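You operate a simulated robot arm through the tools that you are given. There is no shell and no other tool. Be economical: measure what you need, move in short steps, check, and stop when the job is done.

You run a simulated robot arm. Do the job below in one go: nothing can be reset, and whatever is moved stays where it is left.

Task
Clamp the long pine strip in the jig and sand the dried paint off wet.
Fine: use the wall-side channel, wet the block on the sponge, lay it back after and leave the strip clamped. What is to be rubbed or washed off counts as gone when no trace of it is left.
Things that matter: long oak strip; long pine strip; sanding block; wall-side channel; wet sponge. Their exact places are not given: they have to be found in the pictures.

Only the result counts: the job must be done as asked and must still hold three seconds after the hand-in. Knocking over, shifting, dropping, spilling or breaking anything else fails it.

Robot
A 7-joint arm with a two-finger parallel gripper on a trunk, on a base that drives. Base frame: it is fixed to the floor where the robot stands at the start and does not move with it; the origin is under the middle of the robot, x ahead of it, y to its left, z up; the surface under the hand at the start is at about z = 0.76. Units: m, degrees, N and s.
Its first joint turns from -166.0 to 166.0 degrees. Places, roughly: wall-side channel [0.7, -0.4, 0.8]; wet sponge [0.7, -0.6, 0.8]. Payload 1.57 kg.
Tool frame: the origin (TCP) lies between the finger pads and is the grasp point; the fingertips stand 0.03 m ahead of it; z points along the fingers, y is the line along which they close. The gripper opens to 0.08 m. The fingers are 0.017 m wide and 0.012 m thick; the gripper's body (0.04 by 0.082 m) begins 0.08 m behind the TCP.
Orientation is that of the tool frame in the base frame, as a unit quaternion [x, y, z, w]. With the fingers straight down and closing along the base's y, the tool's x points along the base's -x, its y along +y and its z along -z.

Tools
- The arm moves only by the tool move_arm. Its arguments are lists of equal length, an entry for each row: "fingers": the opening, from 0 (shut) to 1 (fully open); "offset": the shift along the tool's x, y, z in units of 500 mm (1.0 is 500 mm), a list of three; "delta_rot": the turn, a rotation vector about the tool's x, y, z in units of 45 degrees (1.0 is 45 degrees), a list of three. In form: {"fingers": [fingers, ...], "offset": [[tx, ty, tz], ...], "delta_rot": [[rx, ry, rz], ...]}. A call has 1 to 20 rows; each row is the pose to reach, as a shift and turn from the pose commanded when the call began, along the tool's axes at that moment. A call with a number of a shift or a turn outside -1 to 1 is refused whole. A row lasts 0.2 s, in which the tool goes at most 0.05 m and 8.6 degrees; a call with a longer step from one row to the next is refused whole, and so is a gripper value outside its range. A pose out of reach is approached as far as the arm can. The call stops where the force on the tool passes 40 N (or 10 N more than at its start, if that is more) or the arm is blocked; 0.2 s more then pass. The fingers move at their own pace (about 0.153 m/s each) and stop on an object; they squeeze with about 38 N. The grip force told is the motor's: it shows also when the fingers shut on nothing. Time passes only in rows, and 0.2 s behind the last, so rows that repeat a pose let the fingers close. The reply holds the time, the measured pose of the TCP, the force on the tool along the base axes, the opening and the grip force, in the units named above and with some noise, with the torque about the TCP (base axes, N m) and any sound that the robot's microphone picked up.
- Cameras (640 x 400 px; columns grow to the right, rows downward): "scene" is now at [-0.0143, 0.1579, 1.385]; the picture's right is [-0.34, -0.94, 0.00], its down [-0.41, 0.15, -0.90] and it looks along [0.85, -0.31, -0.43] (base axes); focal length 256 px, centre (320, 200). "wrist" rides on the gripper at [0.072, -0.007, -0.122] in the tool frame; the picture's right is [0.09, 1.00, 0.00], its down [-0.84, 0.08, -0.54] and it looks along [-0.54, 0.05, 0.84] (tool axes); focal length 238 px, centre (320, 200).
- grab_frame(camera): a new picture of that camera. The clock stands still meanwhile.
- drive_base(legs): drives the robot by 1 to 6 legs, each [ahead, left, turn to the left] in m, m and degrees, along the robot's own axes; the way and the turn of a leg run together, so that a leg with both is an arc; at most 1.5 m and 180 degrees a leg. The arm and the cameras ride along, it lands a little off, and it stops where it bumps. It gives what a move gives.
- pan_tilt(pan, tilt): turns the head with the scene camera to pan (to the left, within 143 degrees either way) and tilt (down, from -29 to 69), counted from straight ahead of the robot. It gives what a move gives.
- pixel_to_xyz(camera, pixels): for up to 12 pixels [column, row] of the newest picture of that camera ("zoom" is the newest enlarged one), the place [x, y, z] in the base frame of the surface seen there, good to about 0.003 m. The clock stands still meanwhile.
- zoom(camera, box): a new picture of the part [left, top, right, bottom] of that camera's present view, enlarged. The clock stands still meanwhile.
- finish_job(): hands the job in; it is judged then, once.

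Go step by step. Measure first, check grasps and placings, and put right what went wrong. The budget is 80 turns and 48 pictures, counting those below and the enlarged ones. Unless the task says otherwise, let go and move clear before handing in, and close with one line.

The tools are called after ">>>" by a JSON object that holds its "method" and its "body". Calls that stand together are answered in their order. move_arm: Moves the arm, as the interface text tells. Its arguments: {"type":"object","properties":{"fingers":{"type":"array"},"offset":{"type":"array"},"delta_rot":{"type":"array"}},"required":["fingers","offset","delta_rot"]} The other tools are called the same way: drive_base (legs) drives the base; pan_tilt (pan, tilt) turns the head that bears the scene camera; grab_frame (camera) takes a picture; pixel_to_xyz (camera, pixels) gives the place of the surface under pixels of a picture; zoom (camera, box) takes an enlarged picture of a part of a camera's view; finish_job () hands the job in.

At the start:

```text
t: 0.0
position: [0.6242, -0.0521, 1.113]
tool_rot: [0.0, 1.0, 0.0, 0.0]
force: [0.0, 0.9, -0.3]
moment: [-0.01, -0.01, -0.01]
width: 0.0799
finger_force: 0.0
robot x, y, heading: [0.0003, 0.0022, -0.1]
head pan, tilt: [-20.2, 25.8]
```

scene: 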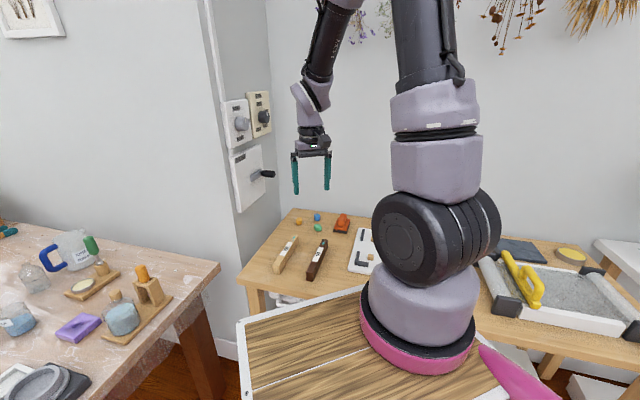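
wrist: 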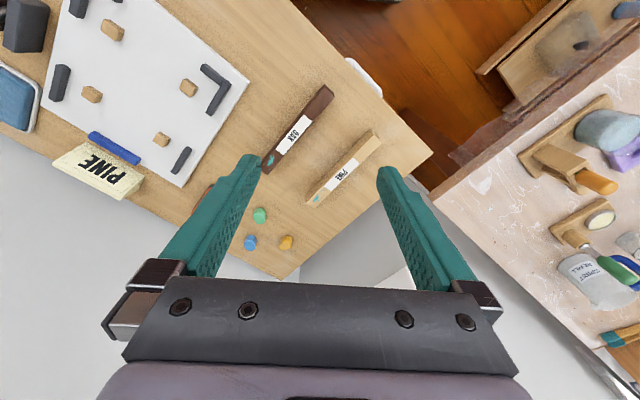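

The wrist picture shows the oak strip at (298,128), the pine strip at (343,168), the jig board at (150,80) and a blue thing at (15,95). I'll enlarge the wrist view and turn the head toward the table to see the rest.

>>> {"method": "zoom", "body": {"camera": "wrist", "box": [0, 0, 440, 275]}}

>>> {"method": "pan_tilt", "body": {"pan": -45, "tilt": 35}}

>>> {"method": "grab_frame", "body": {"camera": "scene"}}

```text
1.45 times, centred on (220, 138) of wrist
```

zoom: 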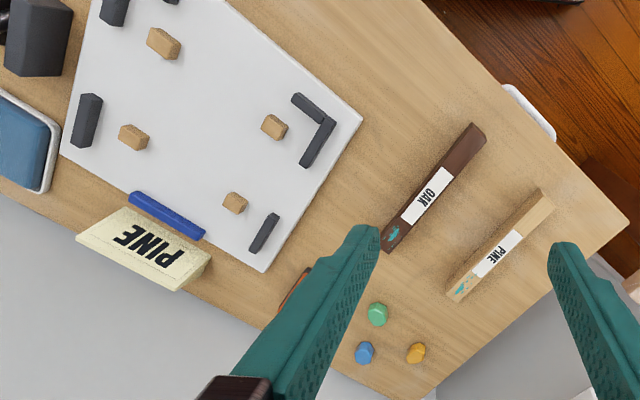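

```text
t: 0.9
position: [0.6262, -0.0519, 1.1131]
tool_rot: [0.0, 1.0, 0.0, 0.001]
force: [-0.2, -0.8, -0.7]
moment: [0.0, 0.0, 0.04]
width: 0.0796
finger_force: 0.0
robot x, y, heading: [0.0007, -0.0012, 0.2]
head pan, tilt: [-45.0, 35.0]
```

```text
44 pictures are left
```

scene: 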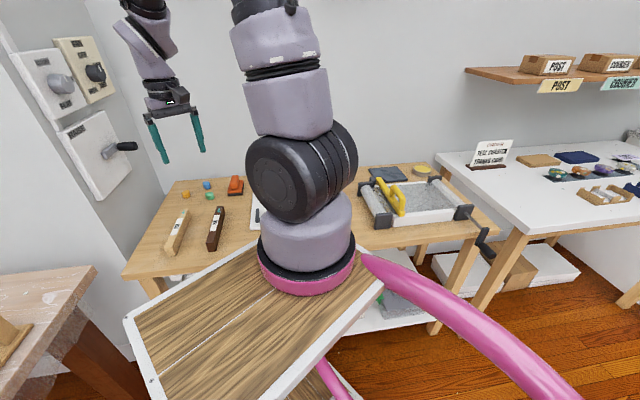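

The arm's mast hides the jig in the scene picture. I'll carry the hand over the jig at height and look with the wrist camera.

>>> {"method": "move_arm", "body": {"fingers": [1, 1, 1, 1, 1, 1, 1, 1], "offset": [[0, -0.09, 0], [0.02, -0.18, 0], [0.04, -0.27, 0], [0.06, -0.36, 0], [0.08, -0.45, 0], [0.1, -0.54, 0], [0.12, -0.63, 0], [0.14, -0.7, 0]], "delta_rot": [[0, 0, 0], [0, 0, 0], [0, 0, 0], [0, 0, 0], [0, 0, 0], [0, 0, 0], [0, 0, 0], [0, 0, 0]]}}

>>> {"method": "grab_frame", "body": {"camera": "wrist"}}

>>> {"method": "grab_frame", "body": {"camera": "scene"}}

```text
t: 2.7
position: [0.5566, -0.4016, 1.1101]
tool_rot: [-0.001, 1.0, 0.0, 0.0]
force: [0.7, 1.2, 0.5]
moment: [0.0, 0.05, -0.01]
width: 0.08
finger_force: 0.0
robot x, y, heading: [-0.0024, -0.0029, -0.0]
head pan, tilt: [-45.0, 35.0]
```

```text
43 pictures are left
```

wrist: 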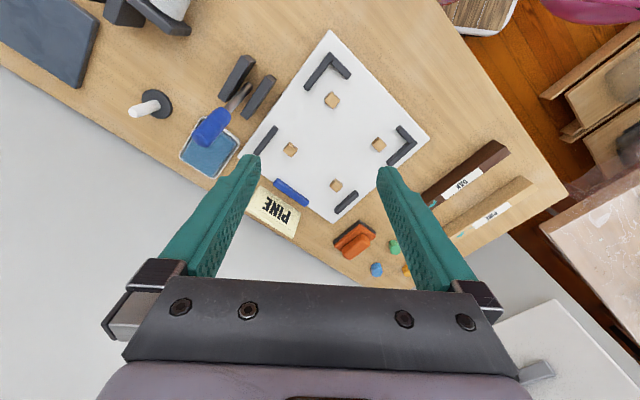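

```text
42 pictures are left
```

scene: 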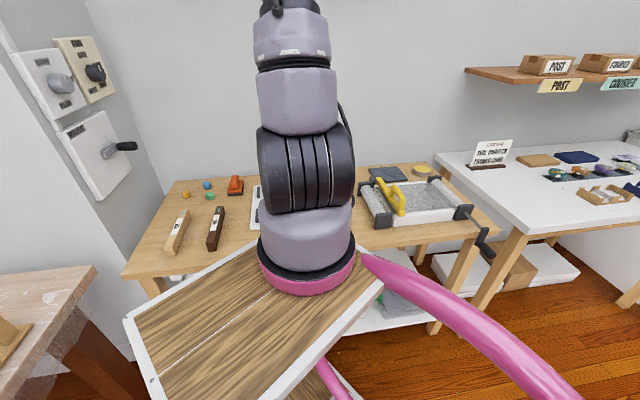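

The orange block at (353,240) looks like the sanding block, the blue tray at (208,152) like the sponge. I'll enlarge for the jig's details.

>>> {"method": "zoom", "body": {"camera": "wrist", "box": [160, 20, 448, 200]}}

>>> {"method": "zoom", "body": {"camera": "wrist", "box": [230, 110, 550, 310]}}

>>> {"method": "pixel_to_xyz", "body": {"camera": "wrist", "pixels": [[331, 32], [428, 139], [335, 220], [322, 60], [405, 150], [346, 202], [290, 192], [264, 140], [291, 149], [336, 186], [379, 145], [332, 100]]}}

```text
2.22 times, centred on (304, 110) of wrist
```

zoom: 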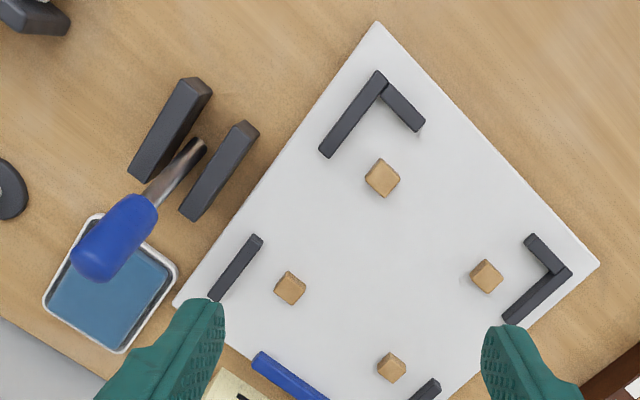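

```text
2.00 times, centred on (390, 210) of wrist
```

zoom: 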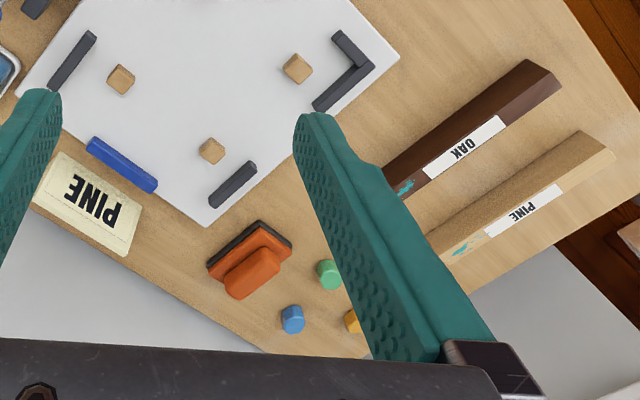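

```text
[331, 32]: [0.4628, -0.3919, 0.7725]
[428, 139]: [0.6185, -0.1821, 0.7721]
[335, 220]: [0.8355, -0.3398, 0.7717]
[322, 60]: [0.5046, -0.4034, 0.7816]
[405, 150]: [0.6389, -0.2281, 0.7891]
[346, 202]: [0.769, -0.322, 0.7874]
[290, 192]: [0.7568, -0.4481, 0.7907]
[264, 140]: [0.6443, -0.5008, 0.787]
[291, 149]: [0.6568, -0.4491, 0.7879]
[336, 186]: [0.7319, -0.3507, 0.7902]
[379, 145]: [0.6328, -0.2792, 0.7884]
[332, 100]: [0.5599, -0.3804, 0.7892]
```

The jig board has end stops, four wooden pegs and a blue bar at the wall side (zoom px (285,375)); the PINE sign stands by that side. I'll measure the strips, block, bar and sponge.

>>> {"method": "pixel_to_xyz", "body": {"camera": "wrist", "pixels": [[278, 182], [306, 204], [208, 157], [215, 125], [238, 95], [258, 100], [353, 240], [334, 240], [375, 232], [495, 150], [515, 195], [535, 185]]}}

>>> {"method": "zoom", "body": {"camera": "scene", "box": [140, 160, 300, 260]}}

>>> {"method": "pixel_to_xyz", "body": {"camera": "zoom", "pixels": [[180, 205], [115, 370], [330, 195], [285, 350], [385, 100], [150, 280], [300, 270], [120, 300]]}}

```text
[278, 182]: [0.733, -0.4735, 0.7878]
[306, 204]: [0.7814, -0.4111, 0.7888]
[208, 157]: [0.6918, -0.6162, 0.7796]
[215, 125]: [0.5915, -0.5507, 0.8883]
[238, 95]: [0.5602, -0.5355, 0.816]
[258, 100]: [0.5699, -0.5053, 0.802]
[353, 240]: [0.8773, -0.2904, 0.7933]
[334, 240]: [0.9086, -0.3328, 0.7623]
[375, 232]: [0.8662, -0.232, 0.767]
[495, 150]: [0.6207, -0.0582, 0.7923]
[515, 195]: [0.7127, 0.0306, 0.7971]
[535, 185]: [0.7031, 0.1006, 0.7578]
```

```text
4.00 times, centred on (220, 210) of scene
```

zoom: 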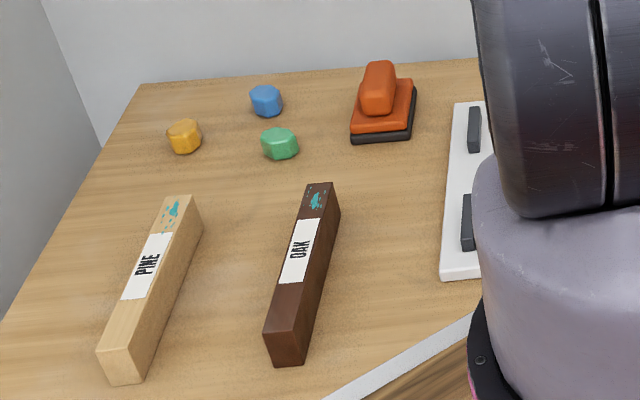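

```text
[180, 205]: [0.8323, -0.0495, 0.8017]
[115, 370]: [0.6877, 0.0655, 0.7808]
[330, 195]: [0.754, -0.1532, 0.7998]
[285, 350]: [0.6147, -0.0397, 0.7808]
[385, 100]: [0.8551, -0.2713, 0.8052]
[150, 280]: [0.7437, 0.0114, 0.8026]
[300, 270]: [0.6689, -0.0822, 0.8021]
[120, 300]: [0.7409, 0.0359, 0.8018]
```

Strips are about 0.2 long, running toward the wall, tops at z≈0.80, with teal paint at the wall end. I'll turn the hand square to the board (36°) and go lower over the wall-side channel to see how it clamps.

>>> {"method": "move_arm", "body": {"fingers": [1, 1, 1, 1, 1, 1], "offset": [[-0.045, 0, 0.055], [-0.09, 0, 0.11], [-0.135, 0, 0.17], [-0.18, 0, 0.23], [-0.23, 0, 0.29], [-0.274, 0, 0.34]], "delta_rot": [[0, 0, 0.13], [0, 0, 0.26], [0, 0, 0.4], [0, 0, 0.53], [0, 0, 0.67], [0, 0, 0.8]]}}

>>> {"method": "grab_frame", "body": {"camera": "wrist"}}

>>> {"method": "grab_frame", "body": {"camera": "scene"}}

```text
t: 4.1
position: [0.6952, -0.4023, 0.9426]
tool_rot: [0.31, 0.951, 0.0, 0.0]
force: [0.0, -0.6, 0.7]
moment: [-0.01, -0.01, -0.02]
width: 0.0802
finger_force: 0.1
robot x, y, heading: [0.0004, 0.0004, 0.1]
head pan, tilt: [-45.0, 35.0]
```

```text
38 pictures are left
```

wrist: 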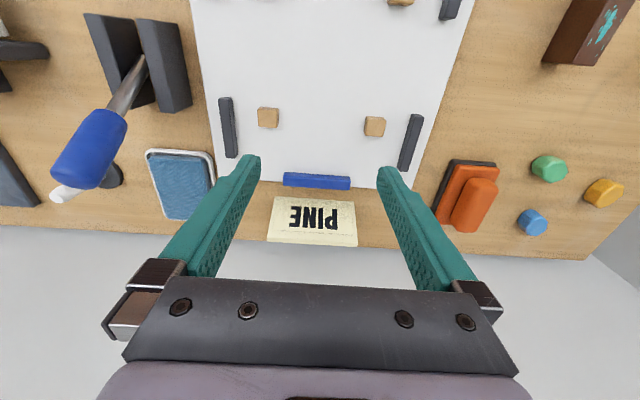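

```text
37 pictures are left
```

scene: 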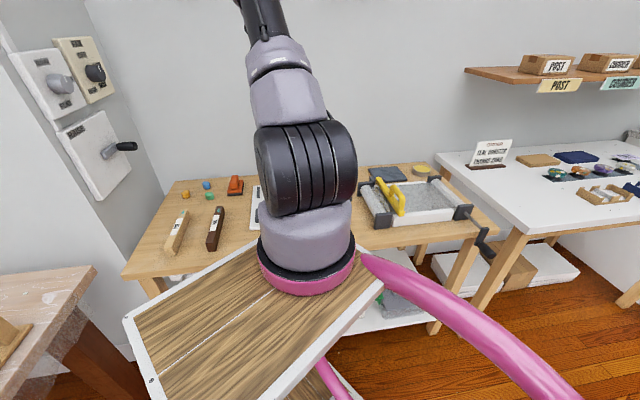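

The board is now square in the picture: channel between pegs (268,117),(375,126) and the blue bar (316,181). The blue-handled rod between two dark cheeks at (110,130) may be the clamp lever; zoom in and measure.

>>> {"method": "zoom", "body": {"camera": "wrist", "box": [0, 0, 288, 230]}}

>>> {"method": "pixel_to_xyz", "body": {"camera": "wrist", "pixels": [[143, 62], [122, 105], [113, 122], [70, 165], [100, 135], [110, 40], [160, 40], [175, 100], [130, 70], [180, 180], [155, 160], [205, 205]]}}

>>> {"method": "pixel_to_xyz", "body": {"camera": "wrist", "pixels": [[225, 100], [231, 155], [420, 118], [404, 168], [284, 180], [350, 184], [316, 174], [268, 126], [375, 135], [260, 115], [384, 124], [316, 190]]}}

```text
1.74 times, centred on (144, 115) of wrist
```

zoom: 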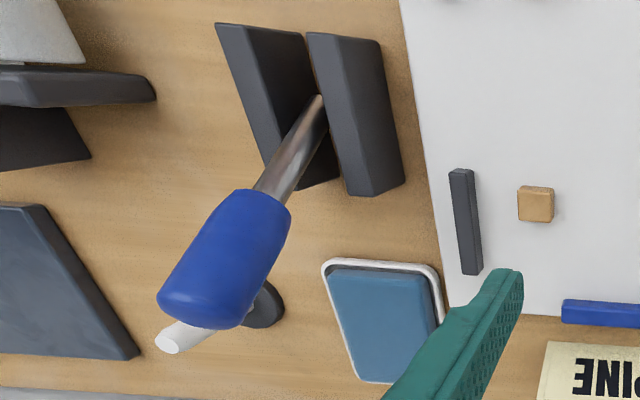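

```text
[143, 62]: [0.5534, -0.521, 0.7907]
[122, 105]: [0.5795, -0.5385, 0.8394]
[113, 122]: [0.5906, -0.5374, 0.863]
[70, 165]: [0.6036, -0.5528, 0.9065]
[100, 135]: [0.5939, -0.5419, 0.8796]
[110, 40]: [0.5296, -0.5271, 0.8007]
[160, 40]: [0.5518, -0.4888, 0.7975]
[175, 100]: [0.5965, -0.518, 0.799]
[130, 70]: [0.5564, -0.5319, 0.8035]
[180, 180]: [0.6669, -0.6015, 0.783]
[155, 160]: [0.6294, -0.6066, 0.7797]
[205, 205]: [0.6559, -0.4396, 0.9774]
```

```text
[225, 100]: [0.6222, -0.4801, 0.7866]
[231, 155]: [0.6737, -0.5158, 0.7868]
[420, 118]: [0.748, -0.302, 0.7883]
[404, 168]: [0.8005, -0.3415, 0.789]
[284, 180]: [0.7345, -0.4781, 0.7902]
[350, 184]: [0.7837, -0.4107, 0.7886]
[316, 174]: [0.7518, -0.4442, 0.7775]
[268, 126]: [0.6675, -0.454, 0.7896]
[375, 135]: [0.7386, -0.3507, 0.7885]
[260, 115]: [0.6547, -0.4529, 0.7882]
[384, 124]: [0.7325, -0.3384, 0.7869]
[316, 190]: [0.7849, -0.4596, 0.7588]
```

The cheeks hold a lever (pivot about (.55,-.52,.785), handle end about (.604,-.553,.905)); the blue bar is the jaw, open now. I'll go over the pine strip to measure it.

>>> {"method": "move_arm", "body": {"fingers": [1, 1, 1, 1, 1, 1, 1, 1, 1, 1], "offset": [[0.048, 0.074, -0.03], [0.095, 0.147, -0.06], [0.143, 0.22, -0.08], [0.19, 0.294, -0.1], [0.239, 0.368, -0.12], [0.286, 0.442, -0.12], [0.334, 0.515, -0.12], [0.382, 0.59, -0.12], [0.43, 0.663, -0.12], [0.477, 0.736, -0.12]], "delta_rot": [[0, 0, 0], [0, 0, 0], [0, 0, 0], [0, 0, 0], [0, 0, 0], [0, 0, 0], [0, 0, 0], [0, 0, 0], [0, 0, 0], [0, 0, 0]]}}

>>> {"method": "grab_frame", "body": {"camera": "wrist"}}

```text
t: 6.3
position: [0.7152, 0.0336, 1.0041]
tool_rot: [0.31, 0.951, 0.0, 0.0]
force: [0.6, -0.8, 0.2]
moment: [0.05, 0.01, 0.0]
width: 0.0801
finger_force: 0.1
robot x, y, heading: [0.0001, 0.0014, 0.1]
head pan, tilt: [-45.0, 35.0]
```

```text
35 pictures are left
```

wrist: 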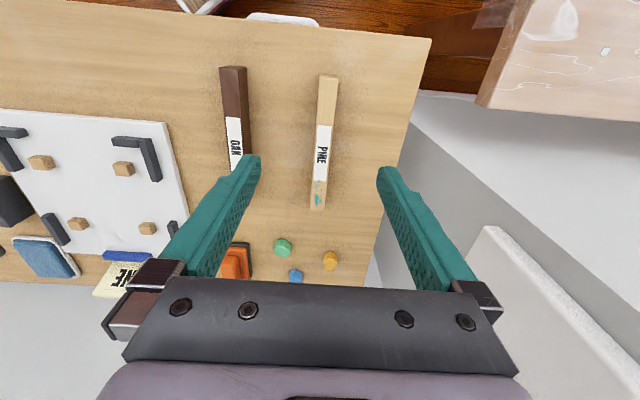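

>>> {"method": "zoom", "body": {"camera": "wrist", "box": [210, 60, 434, 220]}}

>>> {"method": "pixel_to_xyz", "body": {"camera": "zoom", "pixels": [[315, 50], [360, 50], [337, 48], [295, 350], [320, 350], [290, 412], [305, 415], [320, 200], [300, 380], [335, 100]]}}

```text
2.50 times, centred on (322, 140) of wrist
```

zoom: 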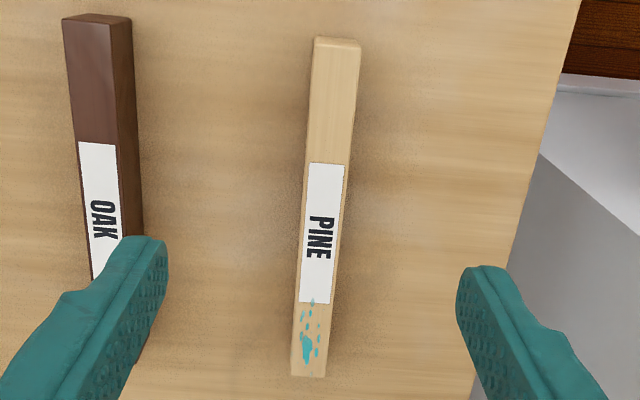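

```text
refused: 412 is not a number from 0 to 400
```

>>> {"method": "pixel_to_xyz", "body": {"camera": "zoom", "pixels": [[318, 48], [356, 50], [337, 48], [303, 290], [332, 290], [295, 374], [323, 374], [309, 374], [304, 350], [335, 100], [312, 300], [450, 200]]}}

```text
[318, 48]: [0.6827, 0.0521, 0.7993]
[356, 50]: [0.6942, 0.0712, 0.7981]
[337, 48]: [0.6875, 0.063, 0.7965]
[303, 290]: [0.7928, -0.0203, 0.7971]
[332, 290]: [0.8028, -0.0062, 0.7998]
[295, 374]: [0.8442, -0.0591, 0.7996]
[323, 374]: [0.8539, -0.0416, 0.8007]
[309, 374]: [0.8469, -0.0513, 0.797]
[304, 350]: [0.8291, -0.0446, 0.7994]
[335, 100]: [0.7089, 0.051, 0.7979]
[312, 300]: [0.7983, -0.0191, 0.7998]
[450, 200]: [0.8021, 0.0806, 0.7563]
```

Pine: centre (.768,.006), length .196, width ≈.022, top z≈.799, axis about -35°. Going down on its middle and gripping.

>>> {"method": "move_arm", "body": {"fingers": [1, 1, 1, 1, 1, 1, 1, 0, 0, 0, 0], "offset": [[-0.06, 0.009, 0.04], [-0.118, 0.018, 0.1], [-0.118, 0.018, 0.19], [-0.118, 0.018, 0.28], [-0.118, 0.018, 0.36], [-0.118, 0.018, 0.416], [-0.118, 0.018, 0.416], [-0.118, 0.018, 0.416], [-0.118, 0.018, 0.416], [-0.118, 0.018, 0.416], [-0.118, 0.018, 0.416]], "delta_rot": [[0, 0, -0.014], [0, 0, -0.027], [0, 0, -0.027], [0, 0, -0.027], [0, 0, -0.027], [0, 0, -0.027], [0, 0, -0.027], [0, 0, -0.027], [0, 0, -0.027], [0, 0, -0.027], [0, 0, -0.027]]}}

```text
t: 8.7
position: [0.772, 0.0065, 0.7961]
tool_rot: [0.299, 0.954, 0.0, 0.0]
force: [0.3, 0.1, 0.1]
moment: [-0.02, 0.03, -0.03]
width: 0.0236
finger_force: 35.8
robot x, y, heading: [0.001, -0.0027, 0.2]
head pan, tilt: [-45.0, 35.0]
```

Gripped at 23.6 mm. Lifting and starting the quarter turn.

>>> {"method": "move_arm", "body": {"fingers": [0, 0, 0, 0, 0, 0, 0], "offset": [[0, 0, -0.09], [0, 0, -0.18], [0, 0, -0.27], [0, 0, -0.32], [0, 0, -0.32], [0, 0, -0.32], [0, 0, -0.32]], "delta_rot": [[0, 0, 0], [0, 0, -0.17], [0, 0, -0.35], [0, 0, -0.53], [0, 0, -0.71], [0, 0, -0.88], [0, 0, -0.99]]}}

>>> {"method": "move_arm", "body": {"fingers": [0, 0, 0, 0, 0, 0], "offset": [[0, 0, 0], [0, 0, 0], [0, 0, 0], [0, 0, 0], [0, 0, 0], [0, 0, 0]], "delta_rot": [[0, 0, -0.17], [0, 0, -0.34], [0, 0, -0.51], [0, 0, -0.68], [0, 0, -0.85], [0, 0, -0.99]]}}

```text
t: 10.3
position: [0.77, 0.0097, 0.9543]
tool_rot: [-0.086, 0.996, 0.001, -0.001]
force: [-0.6, -0.2, -0.9]
moment: [-0.01, -0.01, 0.0]
width: 0.0233
finger_force: 35.6
robot x, y, heading: [-0.0012, 0.0009, 0.1]
head pan, tilt: [-45.0, 35.0]
```

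```text
t: 11.7
position: [0.7681, 0.0075, 0.9552]
tool_rot: [-0.457, 0.889, -0.001, 0.0]
force: [-0.4, 0.6, -2.0]
moment: [0.0, -0.02, 0.01]
width: 0.0234
finger_force: 36.4
robot x, y, heading: [-0.0012, 0.0004, 0.0]
head pan, tilt: [-45.0, 35.0]
```

Orientation is right. Carrying the strip over the wall-side channel, staying at z≈.955.

>>> {"method": "move_arm", "body": {"fingers": [0, 0, 0, 0, 0, 0, 0, 0, 0, 0, 0], "offset": [[0.074, -0.04, 0], [0.148, -0.081, 0], [0.221, -0.121, 0], [0.295, -0.162, 0], [0.369, -0.202, 0], [0.443, -0.242, 0], [0.517, -0.283, 0], [0.59, -0.323, 0], [0.664, -0.364, 0], [0.738, -0.404, 0], [0.738, -0.404, 0]], "delta_rot": [[0, 0, 0], [0, 0, 0], [0, 0, 0], [0, 0, 0], [0, 0, 0], [0, 0, 0], [0, 0, 0], [0, 0, 0], [0, 0, 0], [0, 0, 0], [0, 0, 0]]}}

>>> {"method": "grab_frame", "body": {"camera": "wrist"}}

```text
t: 14.1
position: [0.7176, -0.4129, 0.9503]
tool_rot: [-0.456, 0.89, 0.0, 0.0]
force: [0.1, 0.1, -1.5]
moment: [0.03, 0.05, 0.02]
width: 0.0237
finger_force: 36.1
robot x, y, heading: [-0.0, 0.0039, 0.3]
head pan, tilt: [-45.0, 35.0]
```

```text
33 pictures are left
```

wrist: 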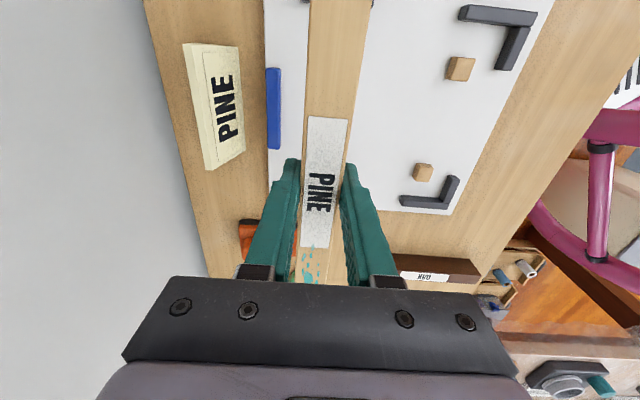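

Strip lines up between the pegs and the blue jaw. Lowering with a force watch.

>>> {"method": "move_arm", "body": {"fingers": [0, 0, 0, 0, 0, 0, 0, 0, 0], "offset": [[-0.004, -0.004, 0.07], [-0.004, -0.004, 0.14], [-0.004, -0.004, 0.2], [-0.004, -0.004, 0.225], [-0.004, -0.004, 0.24], [-0.004, -0.004, 0.255], [-0.004, -0.004, 0.265], [-0.004, -0.004, 0.274], [-0.004, -0.004, 0.274]], "delta_rot": [[0, 0, 0], [0, 0, 0], [0, 0, 0], [0, 0, 0], [0, 0, 0], [0, 0, 0], [0, 0, 0], [0, 0, 0], [0, 0, 0]]}}

>>> {"method": "grab_frame", "body": {"camera": "wrist"}}

```text
t: 16.1
position: [0.7208, -0.411, 0.8176]
tool_rot: [-0.457, 0.89, -0.001, -0.001]
force: [-3.2, -4.9, 12.2]
moment: [0.83, -0.59, -0.07]
width: 0.0237
finger_force: 35.7
robot x, y, heading: [0.0005, -0.0007, -0.1]
head pan, tilt: [-45.0, 35.0]
```

```text
32 pictures are left
```

wrist: 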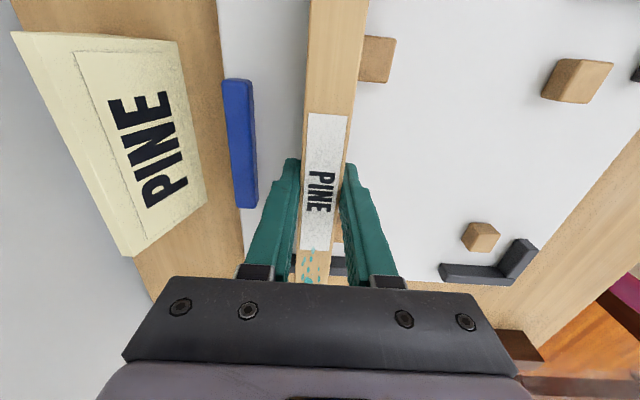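

Force and torque (12 N up, acting on the paint end) say that end rides on the left end stop. Lifting 2 cm, shifting 5 mm to the right-hand end and lowering again.

>>> {"method": "move_arm", "body": {"fingers": [0, 0, 0, 0, 0, 0, 0, 0, 0], "offset": [[0, 0, -0.04], [0.005, 0, -0.04], [0.01, 0, -0.04], [0.01, 0, -0.03], [0.01, 0, -0.02], [0.01, 0, -0.01], [0.01, 0, -0.004], [0.01, 0, 0.0], [0.01, 0, 0.0]], "delta_rot": [[0, 0, 0], [0, 0, 0], [0, 0, 0], [0, 0, 0], [0, 0, 0], [0, 0, 0], [0, 0, 0], [0, 0, 0], [0, 0, 0]]}}

```text
t: 18.1
position: [0.7193, -0.4117, 0.818]
tool_rot: [-0.456, 0.89, 0.0, 0.0]
force: [0.2, -0.5, -0.5]
moment: [0.0, -0.05, -0.01]
width: 0.0234
finger_force: 35.5
robot x, y, heading: [0.0011, -0.0012, 0.2]
head pan, tilt: [-45.0, 35.0]
```

No contact now at the same height. Lowering in small steps to touch.

>>> {"method": "move_arm", "body": {"fingers": [0, 0, 0, 0, 0], "offset": [[0, 0, 0.004], [0, 0, 0.008], [0, 0, 0.012], [0, 0, 0.016], [0, 0, 0.016]], "delta_rot": [[0, 0, 0], [0, 0, 0], [0, 0, 0], [0, 0, 0], [0, 0, 0]]}}

```text
t: 19.3
position: [0.7175, -0.4124, 0.8079]
tool_rot: [-0.456, 0.89, 0.001, -0.001]
force: [1.4, -1.2, -1.2]
moment: [0.02, -0.13, 0.11]
width: 0.0234
finger_force: 36.3
robot x, y, heading: [-0.0002, -0.0019, 0.2]
head pan, tilt: [-45.0, 35.0]
```

Still no clear touch; a little lower.

>>> {"method": "move_arm", "body": {"fingers": [0, 0, 0, 0], "offset": [[0, 0, 0.004], [0, 0, 0.008], [0, 0, 0.012], [0, 0, 0.012]], "delta_rot": [[0, 0, 0], [0, 0, 0], [0, 0, 0], [0, 0, 0]]}}

```text
t: 20.3
position: [0.718, -0.4119, 0.8047]
tool_rot: [-0.457, 0.89, 0.0, 0.001]
force: [-3.0, 2.5, 17.6]
moment: [-0.12, 0.32, -0.18]
width: 0.0236
finger_force: 35.7
robot x, y, heading: [0.0022, -0.0016, -0.0]
head pan, tilt: [-45.0, 35.0]
```

Seated (17 N). Opening modestly (jaw is near) and rising.

>>> {"method": "move_arm", "body": {"fingers": [0.5, 0.5, 0.5, 0.5, 0.5, 0.5, 0.5, 0.5], "offset": [[0, 0, -0.004], [0, 0, -0.006], [0, 0, -0.006], [0, 0, -0.06], [0, 0, -0.15], [0, 0, -0.24], [0, 0, -0.32], [0, 0, -0.4]], "delta_rot": [[0, 0, 0], [0, 0, 0], [0, 0, 0], [0, 0, 0], [0, 0, 0], [0, 0, 0], [0, 0, 0], [0, 0, 0]]}}

>>> {"method": "grab_frame", "body": {"camera": "wrist"}}

```text
t: 22.1
position: [0.7166, -0.4086, 1.0065]
tool_rot: [-0.456, 0.89, 0.0, 0.0]
force: [0.6, 0.1, 0.2]
moment: [0.03, 0.05, -0.01]
width: 0.0401
finger_force: 0.1
robot x, y, heading: [0.0032, -0.0004, -0.1]
head pan, tilt: [-45.0, 35.0]
```

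```text
31 pictures are left
```

wrist: 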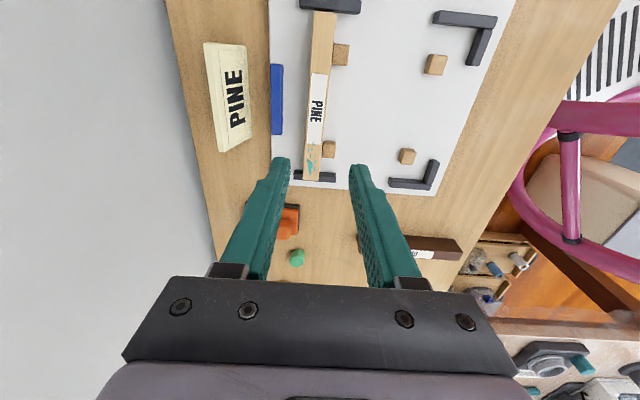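

The strip sits in the wall-side channel (317,95). Next the lever: closing the fingers and moving to its wall side at height, then a look before lowering.

>>> {"method": "move_arm", "body": {"fingers": [0, 0, 0, 0, 0], "offset": [[0.08, -0.015, 0], [0.16, -0.03, 0], [0.24, -0.045, 0], [0.32, -0.06, 0], [0.368, -0.06, 0]], "delta_rot": [[0, 0, 0], [0, 0, 0], [0, 0, 0], [0, 0, 0], [0, 0, 0]]}}

>>> {"method": "grab_frame", "body": {"camera": "wrist"}}

>>> {"method": "grab_frame", "body": {"camera": "scene"}}

```text
t: 23.3
position: [0.6342, -0.5796, 1.0011]
tool_rot: [-0.458, 0.889, 0.001, 0.0]
force: [0.5, 0.3, 0.4]
moment: [-0.01, 0.02, -0.01]
width: 0.0
finger_force: 21.2
robot x, y, heading: [0.0002, -0.002, 0.1]
head pan, tilt: [-45.0, 35.0]
```

```text
30 pictures are left
```

wrist: 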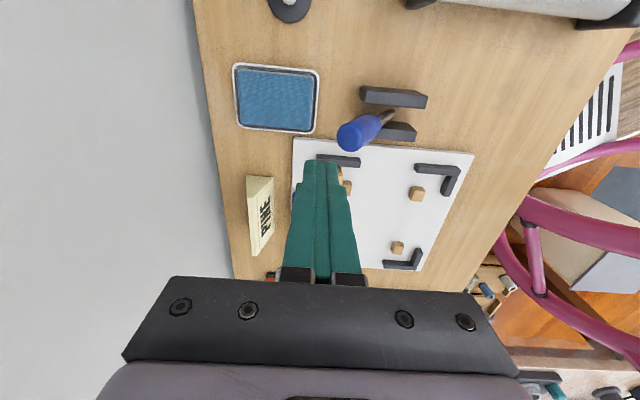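

```text
29 pictures are left
```

scene: 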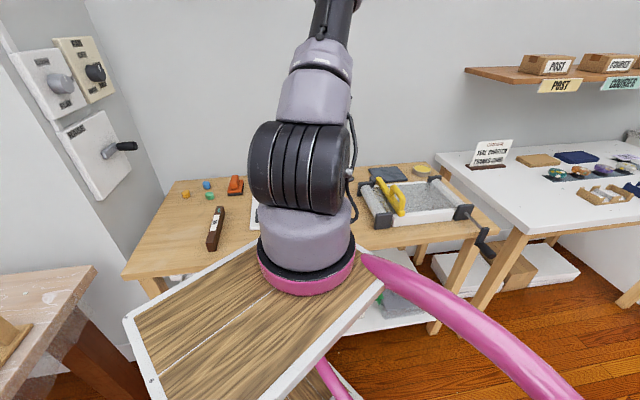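

Clear view of lever (365,130), cheeks, sponge (275,97). Measuring the handle, sponge and post.

>>> {"method": "pixel_to_xyz", "body": {"camera": "wrist", "pixels": [[352, 133], [365, 130], [375, 122], [386, 117], [340, 135], [360, 116], [240, 70], [315, 75], [312, 130], [240, 125], [278, 97], [283, 5]]}}

>>> {"method": "zoom", "body": {"camera": "wrist", "box": [220, 0, 476, 160]}}

```text
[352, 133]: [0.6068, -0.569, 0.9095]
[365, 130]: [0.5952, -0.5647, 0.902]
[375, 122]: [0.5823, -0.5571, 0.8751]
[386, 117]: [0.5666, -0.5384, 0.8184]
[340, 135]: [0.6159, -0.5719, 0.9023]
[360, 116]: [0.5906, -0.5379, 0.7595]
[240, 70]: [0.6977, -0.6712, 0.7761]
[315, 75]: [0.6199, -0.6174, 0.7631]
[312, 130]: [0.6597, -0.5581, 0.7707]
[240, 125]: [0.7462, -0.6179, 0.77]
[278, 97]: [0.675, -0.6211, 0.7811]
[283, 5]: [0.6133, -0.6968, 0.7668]
```

```text
2.50 times, centred on (348, 80) of wrist
```

zoom: 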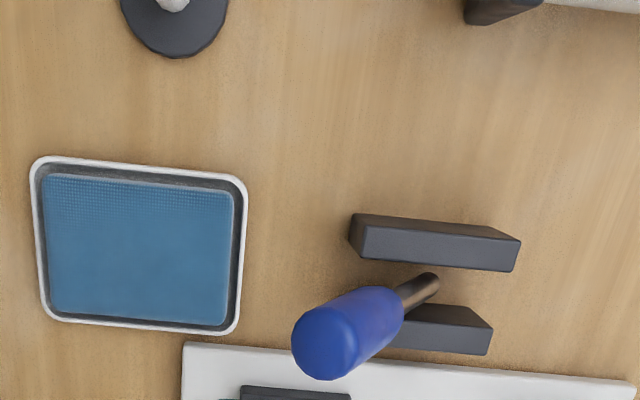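

Lowering on the wall side of the handle and pushing it gently toward the upright, watching the force.

>>> {"method": "move_arm", "body": {"fingers": [0, 0, 0, 0, 0, 0, 0, 0, 0, 0, 0], "offset": [[0, -0.016, 0.08], [0, -0.016, 0.16], [0, -0.016, 0.195], [0, -0.016, 0.195], [0, 0.01, 0.195], [0, 0.03, 0.195], [0, 0.05, 0.195], [0, 0.07, 0.195], [0, 0.09, 0.195], [0, 0.115, 0.195], [0, 0.14, 0.195]], "delta_rot": [[0, 0, 0], [0, 0, 0], [0, 0, 0], [0, 0, 0], [0, 0, 0], [0, 0, 0], [0, 0, 0], [0, 0, 0], [0, 0, 0], [0, 0, 0], [0, 0, 0]]}}

>>> {"method": "grab_frame", "body": {"camera": "wrist"}}

```text
t: 25.3
position: [0.6032, -0.5577, 0.9108]
tool_rot: [-0.457, 0.889, -0.005, 0.002]
force: [1.6, -0.3, -0.2]
moment: [-0.01, 0.04, 0.03]
width: 0.0
finger_force: 21.3
robot x, y, heading: [0.0008, -0.0017, -0.1]
head pan, tilt: [-45.0, 35.0]
stopped in row 9: the force on the tool passed its limit at 45 N (the readings are from after the stop); the commanded pose is now the measured one
```

```text
27 pictures are left
```

wrist: 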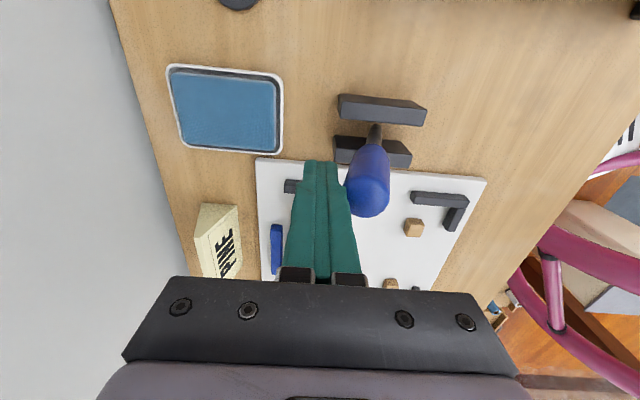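

The lever has swung some and then the force passed 45 N. Measuring lever and jaw now.

>>> {"method": "pixel_to_xyz", "body": {"camera": "wrist", "pixels": [[370, 205], [375, 165], [376, 135], [388, 200], [277, 235], [274, 262], [278, 226]]}}

>>> {"method": "zoom", "body": {"camera": "wrist", "box": [220, 60, 476, 260]}}

```text
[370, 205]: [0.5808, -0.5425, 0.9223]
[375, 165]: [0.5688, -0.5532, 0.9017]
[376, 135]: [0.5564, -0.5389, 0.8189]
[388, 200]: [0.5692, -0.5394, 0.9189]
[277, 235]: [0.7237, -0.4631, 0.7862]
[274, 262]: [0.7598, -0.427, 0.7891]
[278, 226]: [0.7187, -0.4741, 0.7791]
```

```text
2.00 times, centred on (348, 160) of wrist
```

zoom: 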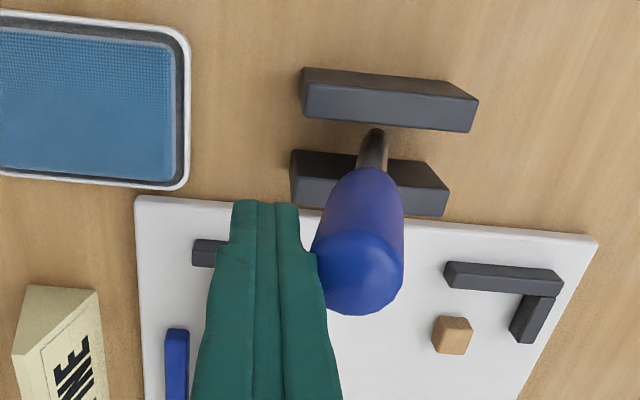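

The handle end went from v≈.825 to .788 and the blue jaw moved about 12 mm toward the strip – right direction. Continuing slowly.

>>> {"method": "move_arm", "body": {"fingers": [0, 0, 0, 0, 0, 0, 0, 0, 0, 0, 0, 0, 0, 0, 0, 0], "offset": [[0, 0.008, 0], [0, 0.016, 0], [0, 0.024, 0], [0, 0.032, 0], [0, 0.04, 0], [0, 0.048, 0], [0, 0.056, 0], [0, 0.064, 0], [0, 0.072, 0], [0, 0.08, 0], [0, 0.088, 0], [0, 0.096, 0], [0, 0.104, 0], [0, 0.112, 0], [0, 0.12, 0], [0, 0.128, 0]], "delta_rot": [[0, 0, 0], [0, 0, 0], [0, 0, 0], [0, 0, 0], [0, 0, 0], [0, 0, 0], [0, 0, 0], [0, 0, 0], [0, 0, 0], [0, 0, 0], [0, 0, 0], [0, 0, 0], [0, 0, 0], [0, 0, 0], [0, 0, 0], [0, 0, 0]]}}

```text
t: 26.4
position: [0.5908, -0.5488, 0.9133]
tool_rot: [-0.458, 0.889, -0.008, 0.002]
force: [0.8, -0.8, 2.3]
moment: [-0.01, 0.01, 0.0]
width: 0.0
finger_force: 21.2
robot x, y, heading: [-0.0024, 0.0031, -0.1]
head pan, tilt: [-45.0, 35.0]
stopped in row 5: the force on the tool passed its limit at 42 N (the readings are from after the stop); the commanded pose is now the measured one
```

Progress of 15 mm before the limit again. Trying slower, in case the lever is damped.

>>> {"method": "move_arm", "body": {"fingers": [0, 0, 0, 0, 0, 0, 0, 0, 0, 0, 0, 0, 0, 0, 0, 0, 0, 0, 0, 0], "offset": [[0, 0.004, 0.002], [0, 0.008, 0.004], [0, 0.012, 0.006], [0, 0.016, 0.008], [0, 0.02, 0.01], [0, 0.024, 0.01], [0, 0.028, 0.01], [0, 0.032, 0.01], [0, 0.036, 0.01], [0, 0.04, 0.01], [0, 0.044, 0.01], [0, 0.048, 0.01], [0, 0.052, 0.01], [0, 0.056, 0.01], [0, 0.06, 0.01], [0, 0.064, 0.01], [0, 0.068, 0.01], [0, 0.072, 0.01], [0, 0.076, 0.01], [0, 0.08, 0.01]], "delta_rot": [[0, 0, 0], [0, 0, 0], [0, 0, 0], [0, 0, 0], [0, 0, 0], [0, 0, 0], [0, 0, 0], [0, 0, 0], [0, 0, 0], [0, 0, 0], [0, 0, 0], [0, 0, 0], [0, 0, 0], [0, 0, 0], [0, 0, 0], [0, 0, 0], [0, 0, 0], [0, 0, 0], [0, 0, 0], [0, 0, 0]]}}

```text
t: 27.1
position: [0.59, -0.5489, 0.9144]
tool_rot: [-0.457, 0.889, -0.012, 0.003]
force: [1.4, -1.4, 6.3]
moment: [0.03, 0.09, 0.02]
width: 0.0001
finger_force: 21.2
robot x, y, heading: [-0.0026, -0.0013, -0.1]
head pan, tilt: [-45.0, 35.0]
stopped in row 3: the force on the tool passed its limit at 44 N (the readings are from after the stop); the commanded pose is now the measured one
```

Barely moved this time. Looking at the contact and jaw.

>>> {"method": "zoom", "body": {"camera": "wrist", "box": [220, 60, 476, 260]}}

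>>> {"method": "pixel_to_xyz", "body": {"camera": "zoom", "pixels": [[176, 350], [180, 390], [360, 280], [375, 200], [375, 150], [200, 255], [330, 240], [398, 260]]}}

```text
2.00 times, centred on (348, 160) of wrist
```

zoom: 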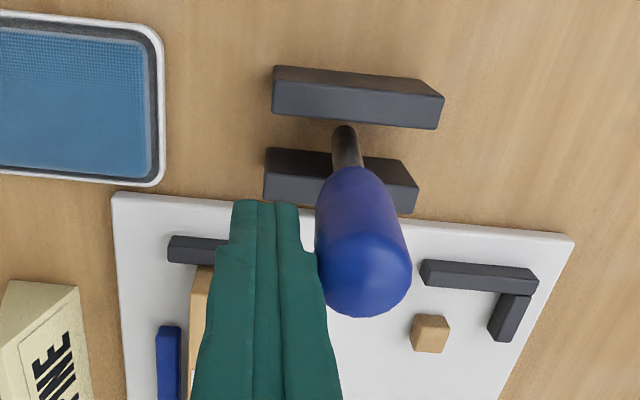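

```text
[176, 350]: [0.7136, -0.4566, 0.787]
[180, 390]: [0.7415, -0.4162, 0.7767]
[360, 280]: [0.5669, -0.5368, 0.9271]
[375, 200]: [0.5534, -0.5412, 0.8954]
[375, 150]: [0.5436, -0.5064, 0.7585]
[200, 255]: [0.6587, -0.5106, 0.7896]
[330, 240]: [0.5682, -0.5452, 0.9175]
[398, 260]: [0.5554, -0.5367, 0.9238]
```

The lever is near upright (end v≈.774) and the jaw has ~8 mm to go; it seems over-centre, stiff here. I'll preload first so that the force limit rises from there.

>>> {"method": "move_arm", "body": {"fingers": [0, 0, 0], "offset": [[0, 0.003, 0], [0, 0.006, 0], [0, 0.006, 0]], "delta_rot": [[0, 0, 0], [0, 0, 0], [0, 0, 0]]}}

```text
t: 27.9
position: [0.5876, -0.545, 0.9116]
tool_rot: [-0.458, 0.889, -0.011, 0.003]
force: [0.5, -0.7, -0.1]
moment: [-0.03, -0.01, -0.02]
width: 0.0002
finger_force: 21.3
robot x, y, heading: [0.002, -0.0008, -0.1]
head pan, tilt: [-45.0, 35.0]
```

The force relaxes after a short step. Pushing in 3 mm steps with a pause after each.

>>> {"method": "move_arm", "body": {"fingers": [0, 0, 0, 0, 0, 0, 0, 0, 0, 0, 0, 0, 0, 0, 0, 0, 0, 0, 0, 0], "offset": [[0, 0.006, 0], [0, 0.006, 0], [0, 0.012, 0], [0, 0.012, 0], [0, 0.018, 0], [0, 0.018, 0], [0, 0.024, 0], [0, 0.024, 0], [0, 0.03, 0], [0, 0.03, 0], [0, 0.036, 0], [0, 0.036, 0], [0, 0.042, 0], [0, 0.042, 0], [0, 0.048, 0], [0, 0.048, 0], [0, 0.054, 0], [0, 0.054, 0], [0, 0.06, 0], [0, 0.06, 0]], "delta_rot": [[0, 0, 0], [0, 0, 0], [0, 0, 0], [0, 0, 0], [0, 0, 0], [0, 0, 0], [0, 0, 0], [0, 0, 0], [0, 0, 0], [0, 0, 0], [0, 0, 0], [0, 0, 0], [0, 0, 0], [0, 0, 0], [0, 0, 0], [0, 0, 0], [0, 0, 0], [0, 0, 0], [0, 0, 0], [0, 0, 0]]}}

```text
t: 32.1
position: [0.5627, -0.5286, 0.9119]
tool_rot: [-0.457, 0.889, -0.011, 0.003]
force: [0.6, -0.8, -1.1]
moment: [-0.02, -0.01, 0.01]
width: 0.0
finger_force: 21.4
robot x, y, heading: [-0.0016, 0.0016, 0.0]
head pan, tilt: [-45.0, 35.0]
```

Works: 30 mm further without tripping, lever past upright. Continuing, slightly lowering.

>>> {"method": "move_arm", "body": {"fingers": [0, 0, 0, 0, 0, 0, 0, 0, 0, 0, 0, 0, 0, 0, 0, 0, 0, 0, 0, 0], "offset": [[0, 0.006, 0.002], [0, 0.006, 0.002], [0, 0.012, 0.004], [0, 0.012, 0.004], [0, 0.018, 0.006], [0, 0.018, 0.006], [0, 0.024, 0.008], [0, 0.024, 0.008], [0, 0.03, 0.01], [0, 0.03, 0.01], [0, 0.036, 0.012], [0, 0.036, 0.012], [0, 0.042, 0.014], [0, 0.042, 0.014], [0, 0.048, 0.016], [0, 0.048, 0.016], [0, 0.054, 0.018], [0, 0.054, 0.018], [0, 0.06, 0.02], [0, 0.06, 0.02]], "delta_rot": [[0, 0, 0], [0, 0, 0], [0, 0, 0], [0, 0, 0], [0, 0, 0], [0, 0, 0], [0, 0, 0], [0, 0, 0], [0, 0, 0], [0, 0, 0], [0, 0, 0], [0, 0, 0], [0, 0, 0], [0, 0, 0], [0, 0, 0], [0, 0, 0], [0, 0, 0], [0, 0, 0], [0, 0, 0], [0, 0, 0]]}}

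>>> {"method": "grab_frame", "body": {"camera": "wrist"}}

```text
t: 36.4
position: [0.539, -0.5099, 0.9007]
tool_rot: [-0.458, 0.889, -0.011, 0.003]
force: [0.5, 0.4, -0.5]
moment: [0.0, -0.02, 0.0]
width: 0.0003
finger_force: 21.9
robot x, y, heading: [-0.0035, -0.0007, -0.0]
head pan, tilt: [-45.0, 35.0]
```

```text
24 pictures are left
```

wrist: 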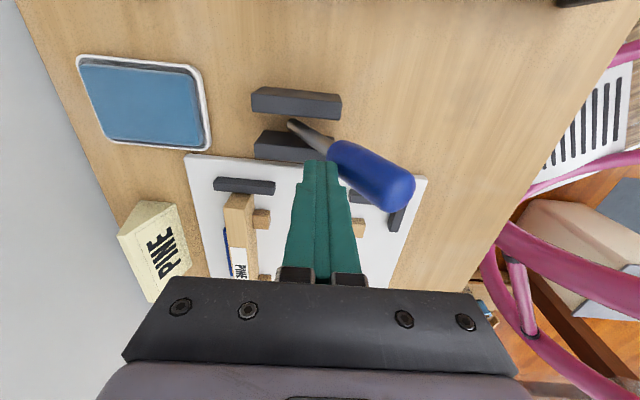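

The jaw now appears against the strip (228,240) and the strip against the peg (262,218). Measuring the lever and gaps.

>>> {"method": "zoom", "body": {"camera": "wrist", "box": [180, 160, 308, 280]}}

>>> {"method": "pixel_to_xyz", "body": {"camera": "wrist", "pixels": [[395, 185], [370, 172], [345, 155], [310, 132], [405, 180], [238, 200], [228, 240], [262, 212]]}}

```text
3.33 times, centred on (244, 220) of wrist
```

zoom: 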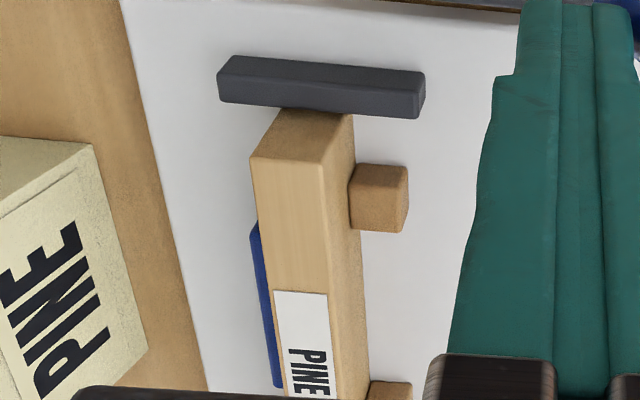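

```text
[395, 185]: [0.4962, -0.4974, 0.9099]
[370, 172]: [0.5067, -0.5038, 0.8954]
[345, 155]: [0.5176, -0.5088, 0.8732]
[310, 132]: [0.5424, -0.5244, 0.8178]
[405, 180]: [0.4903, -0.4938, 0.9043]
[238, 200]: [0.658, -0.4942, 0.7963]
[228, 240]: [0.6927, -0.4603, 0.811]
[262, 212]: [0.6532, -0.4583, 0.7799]
```

Strip is held snugly. Pushing a bit more to find the lever's end stop.

>>> {"method": "move_arm", "body": {"fingers": [0, 0, 0, 0, 0, 0, 0, 0, 0, 0], "offset": [[0, 0.006, 0.004], [0, 0.006, 0.004], [0, 0.012, 0.008], [0, 0.012, 0.008], [0, 0.018, 0.012], [0, 0.018, 0.012], [0, 0.024, 0.016], [0, 0.024, 0.016], [0, 0.03, 0.02], [0, 0.03, 0.02]], "delta_rot": [[0, 0, 0], [0, 0, 0], [0, 0, 0], [0, 0, 0], [0, 0, 0], [0, 0, 0], [0, 0, 0], [0, 0, 0], [0, 0, 0], [0, 0, 0]]}}

>>> {"method": "grab_frame", "body": {"camera": "wrist"}}

```text
t: 37.5
position: [0.5365, -0.509, 0.8996]
tool_rot: [-0.46, 0.888, -0.017, 0.004]
force: [3.0, -0.7, 5.3]
moment: [0.0, -0.06, 0.02]
width: 0.0
finger_force: 21.6
robot x, y, heading: [0.0002, -0.0025, 0.0]
head pan, tilt: [-45.0, 35.0]
stopped in row 5: the force on the tool passed its limit at 44 N (the readings are from after the stop); the commanded pose is now the measured one
```

```text
22 pictures are left
```

wrist: 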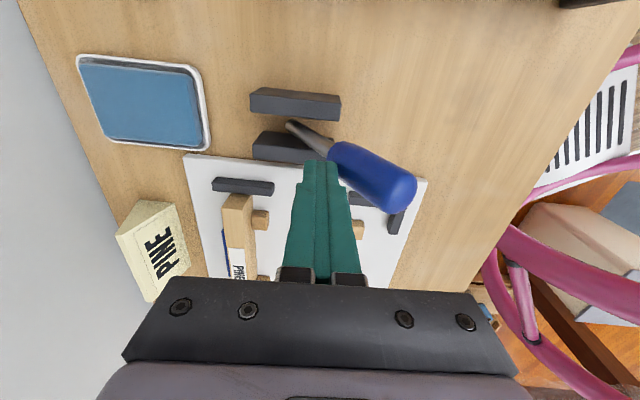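

The lever is at its end stop; the strip is clamped. Backing off, righting the slight tilt, and going over the sanding block to look.

>>> {"method": "move_arm", "body": {"fingers": [0, 0, 0.3, 0.6, 1, 1, 1, 1, 1, 1, 1, 1], "offset": [[0, -0.03, -0.02], [0, -0.04, -0.1], [0, -0.04, -0.19], [-0.075, -0.073, -0.2], [-0.15, -0.105, -0.2], [-0.225, -0.138, -0.2], [-0.3, -0.17, -0.2], [-0.375, -0.203, -0.2], [-0.45, -0.235, -0.2], [-0.525, -0.268, -0.2], [-0.6, -0.3, -0.2], [-0.6, -0.3, -0.2]], "delta_rot": [[0, 0, 0], [-0.02, -0.005, 0.005], [-0.043, -0.011, 0.009], [-0.043, -0.011, 0.009], [-0.043, -0.011, 0.009], [-0.043, -0.011, 0.009], [-0.043, -0.011, 0.009], [-0.043, -0.011, 0.009], [-0.043, -0.011, 0.009], [-0.043, -0.011, 0.009], [-0.043, -0.011, 0.009], [-0.043, -0.011, 0.009]]}}

>>> {"method": "grab_frame", "body": {"camera": "wrist"}}

```text
t: 40.1
position: [0.8293, -0.3469, 1.0016]
tool_rot: [-0.456, 0.89, 0.0, 0.001]
force: [-0.4, 0.7, -0.4]
moment: [-0.01, 0.0, -0.01]
width: 0.0799
finger_force: 0.1
robot x, y, heading: [-0.0016, -0.0019, 0.2]
head pan, tilt: [-45.0, 35.0]
```

```text
21 pictures are left
```

wrist: 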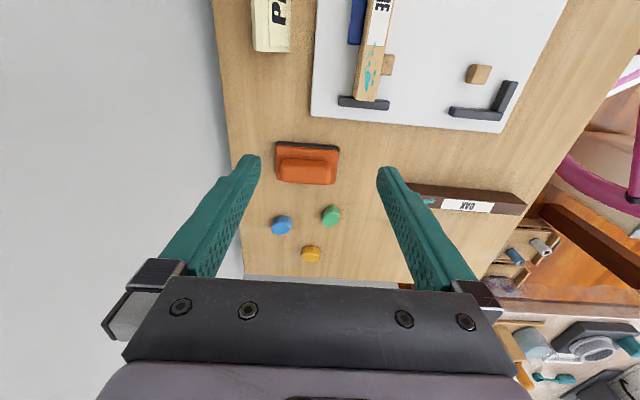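

Block at (307,163) with long handle along v. Zoom and measure it plus paint on the strip.

>>> {"method": "zoom", "body": {"camera": "wrist", "box": [240, 120, 368, 200]}}

>>> {"method": "pixel_to_xyz", "body": {"camera": "zoom", "pixels": [[190, 112], [185, 300], [205, 200], [475, 200], [470, 310], [495, 130], [340, 210], [340, 260], [340, 170], [340, 290], [340, 130]]}}

>>> {"method": "zoom", "body": {"camera": "wrist", "box": [320, 0, 432, 115]}}

>>> {"method": "pixel_to_xyz", "body": {"camera": "wrist", "pixels": [[375, 45], [367, 85], [358, 98], [378, 98], [364, 45], [385, 45], [373, 55], [375, 70], [372, 0], [388, 68], [350, 102], [388, 102]]}}

```text
5.00 times, centred on (304, 160) of wrist
```

zoom: 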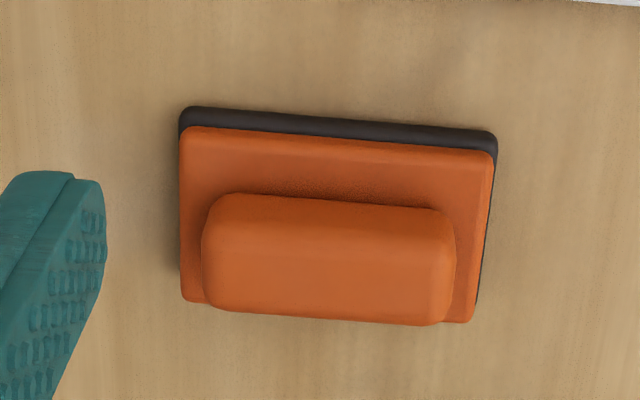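

```text
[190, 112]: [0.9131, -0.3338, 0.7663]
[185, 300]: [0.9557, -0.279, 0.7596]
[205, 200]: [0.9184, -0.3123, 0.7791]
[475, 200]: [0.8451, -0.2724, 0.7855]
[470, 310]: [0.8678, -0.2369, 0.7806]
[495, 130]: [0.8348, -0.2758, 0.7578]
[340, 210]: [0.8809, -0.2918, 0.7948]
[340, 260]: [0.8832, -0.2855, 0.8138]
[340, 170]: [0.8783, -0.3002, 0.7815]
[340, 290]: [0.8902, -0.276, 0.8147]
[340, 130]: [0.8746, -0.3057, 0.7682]
```

```text
3.48 times, centred on (376, 58) of wrist
```

zoom: 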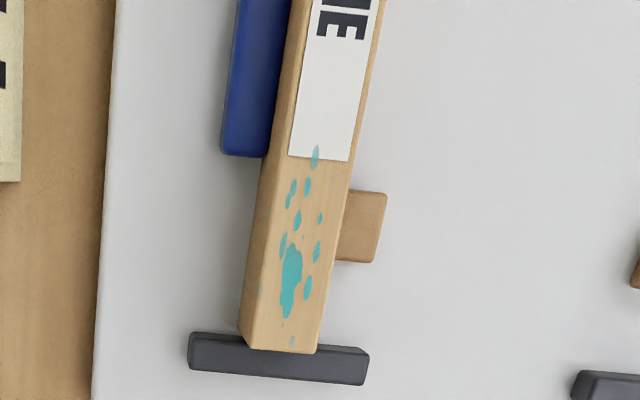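

```text
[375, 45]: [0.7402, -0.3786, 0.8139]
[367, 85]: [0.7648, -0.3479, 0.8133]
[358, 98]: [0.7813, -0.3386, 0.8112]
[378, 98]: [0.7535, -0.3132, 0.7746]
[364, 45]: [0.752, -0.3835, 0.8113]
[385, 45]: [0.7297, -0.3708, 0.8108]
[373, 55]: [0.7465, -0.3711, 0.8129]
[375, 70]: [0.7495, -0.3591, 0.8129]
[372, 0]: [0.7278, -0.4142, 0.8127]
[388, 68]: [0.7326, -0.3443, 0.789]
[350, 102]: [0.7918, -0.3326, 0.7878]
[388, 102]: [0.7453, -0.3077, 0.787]
```

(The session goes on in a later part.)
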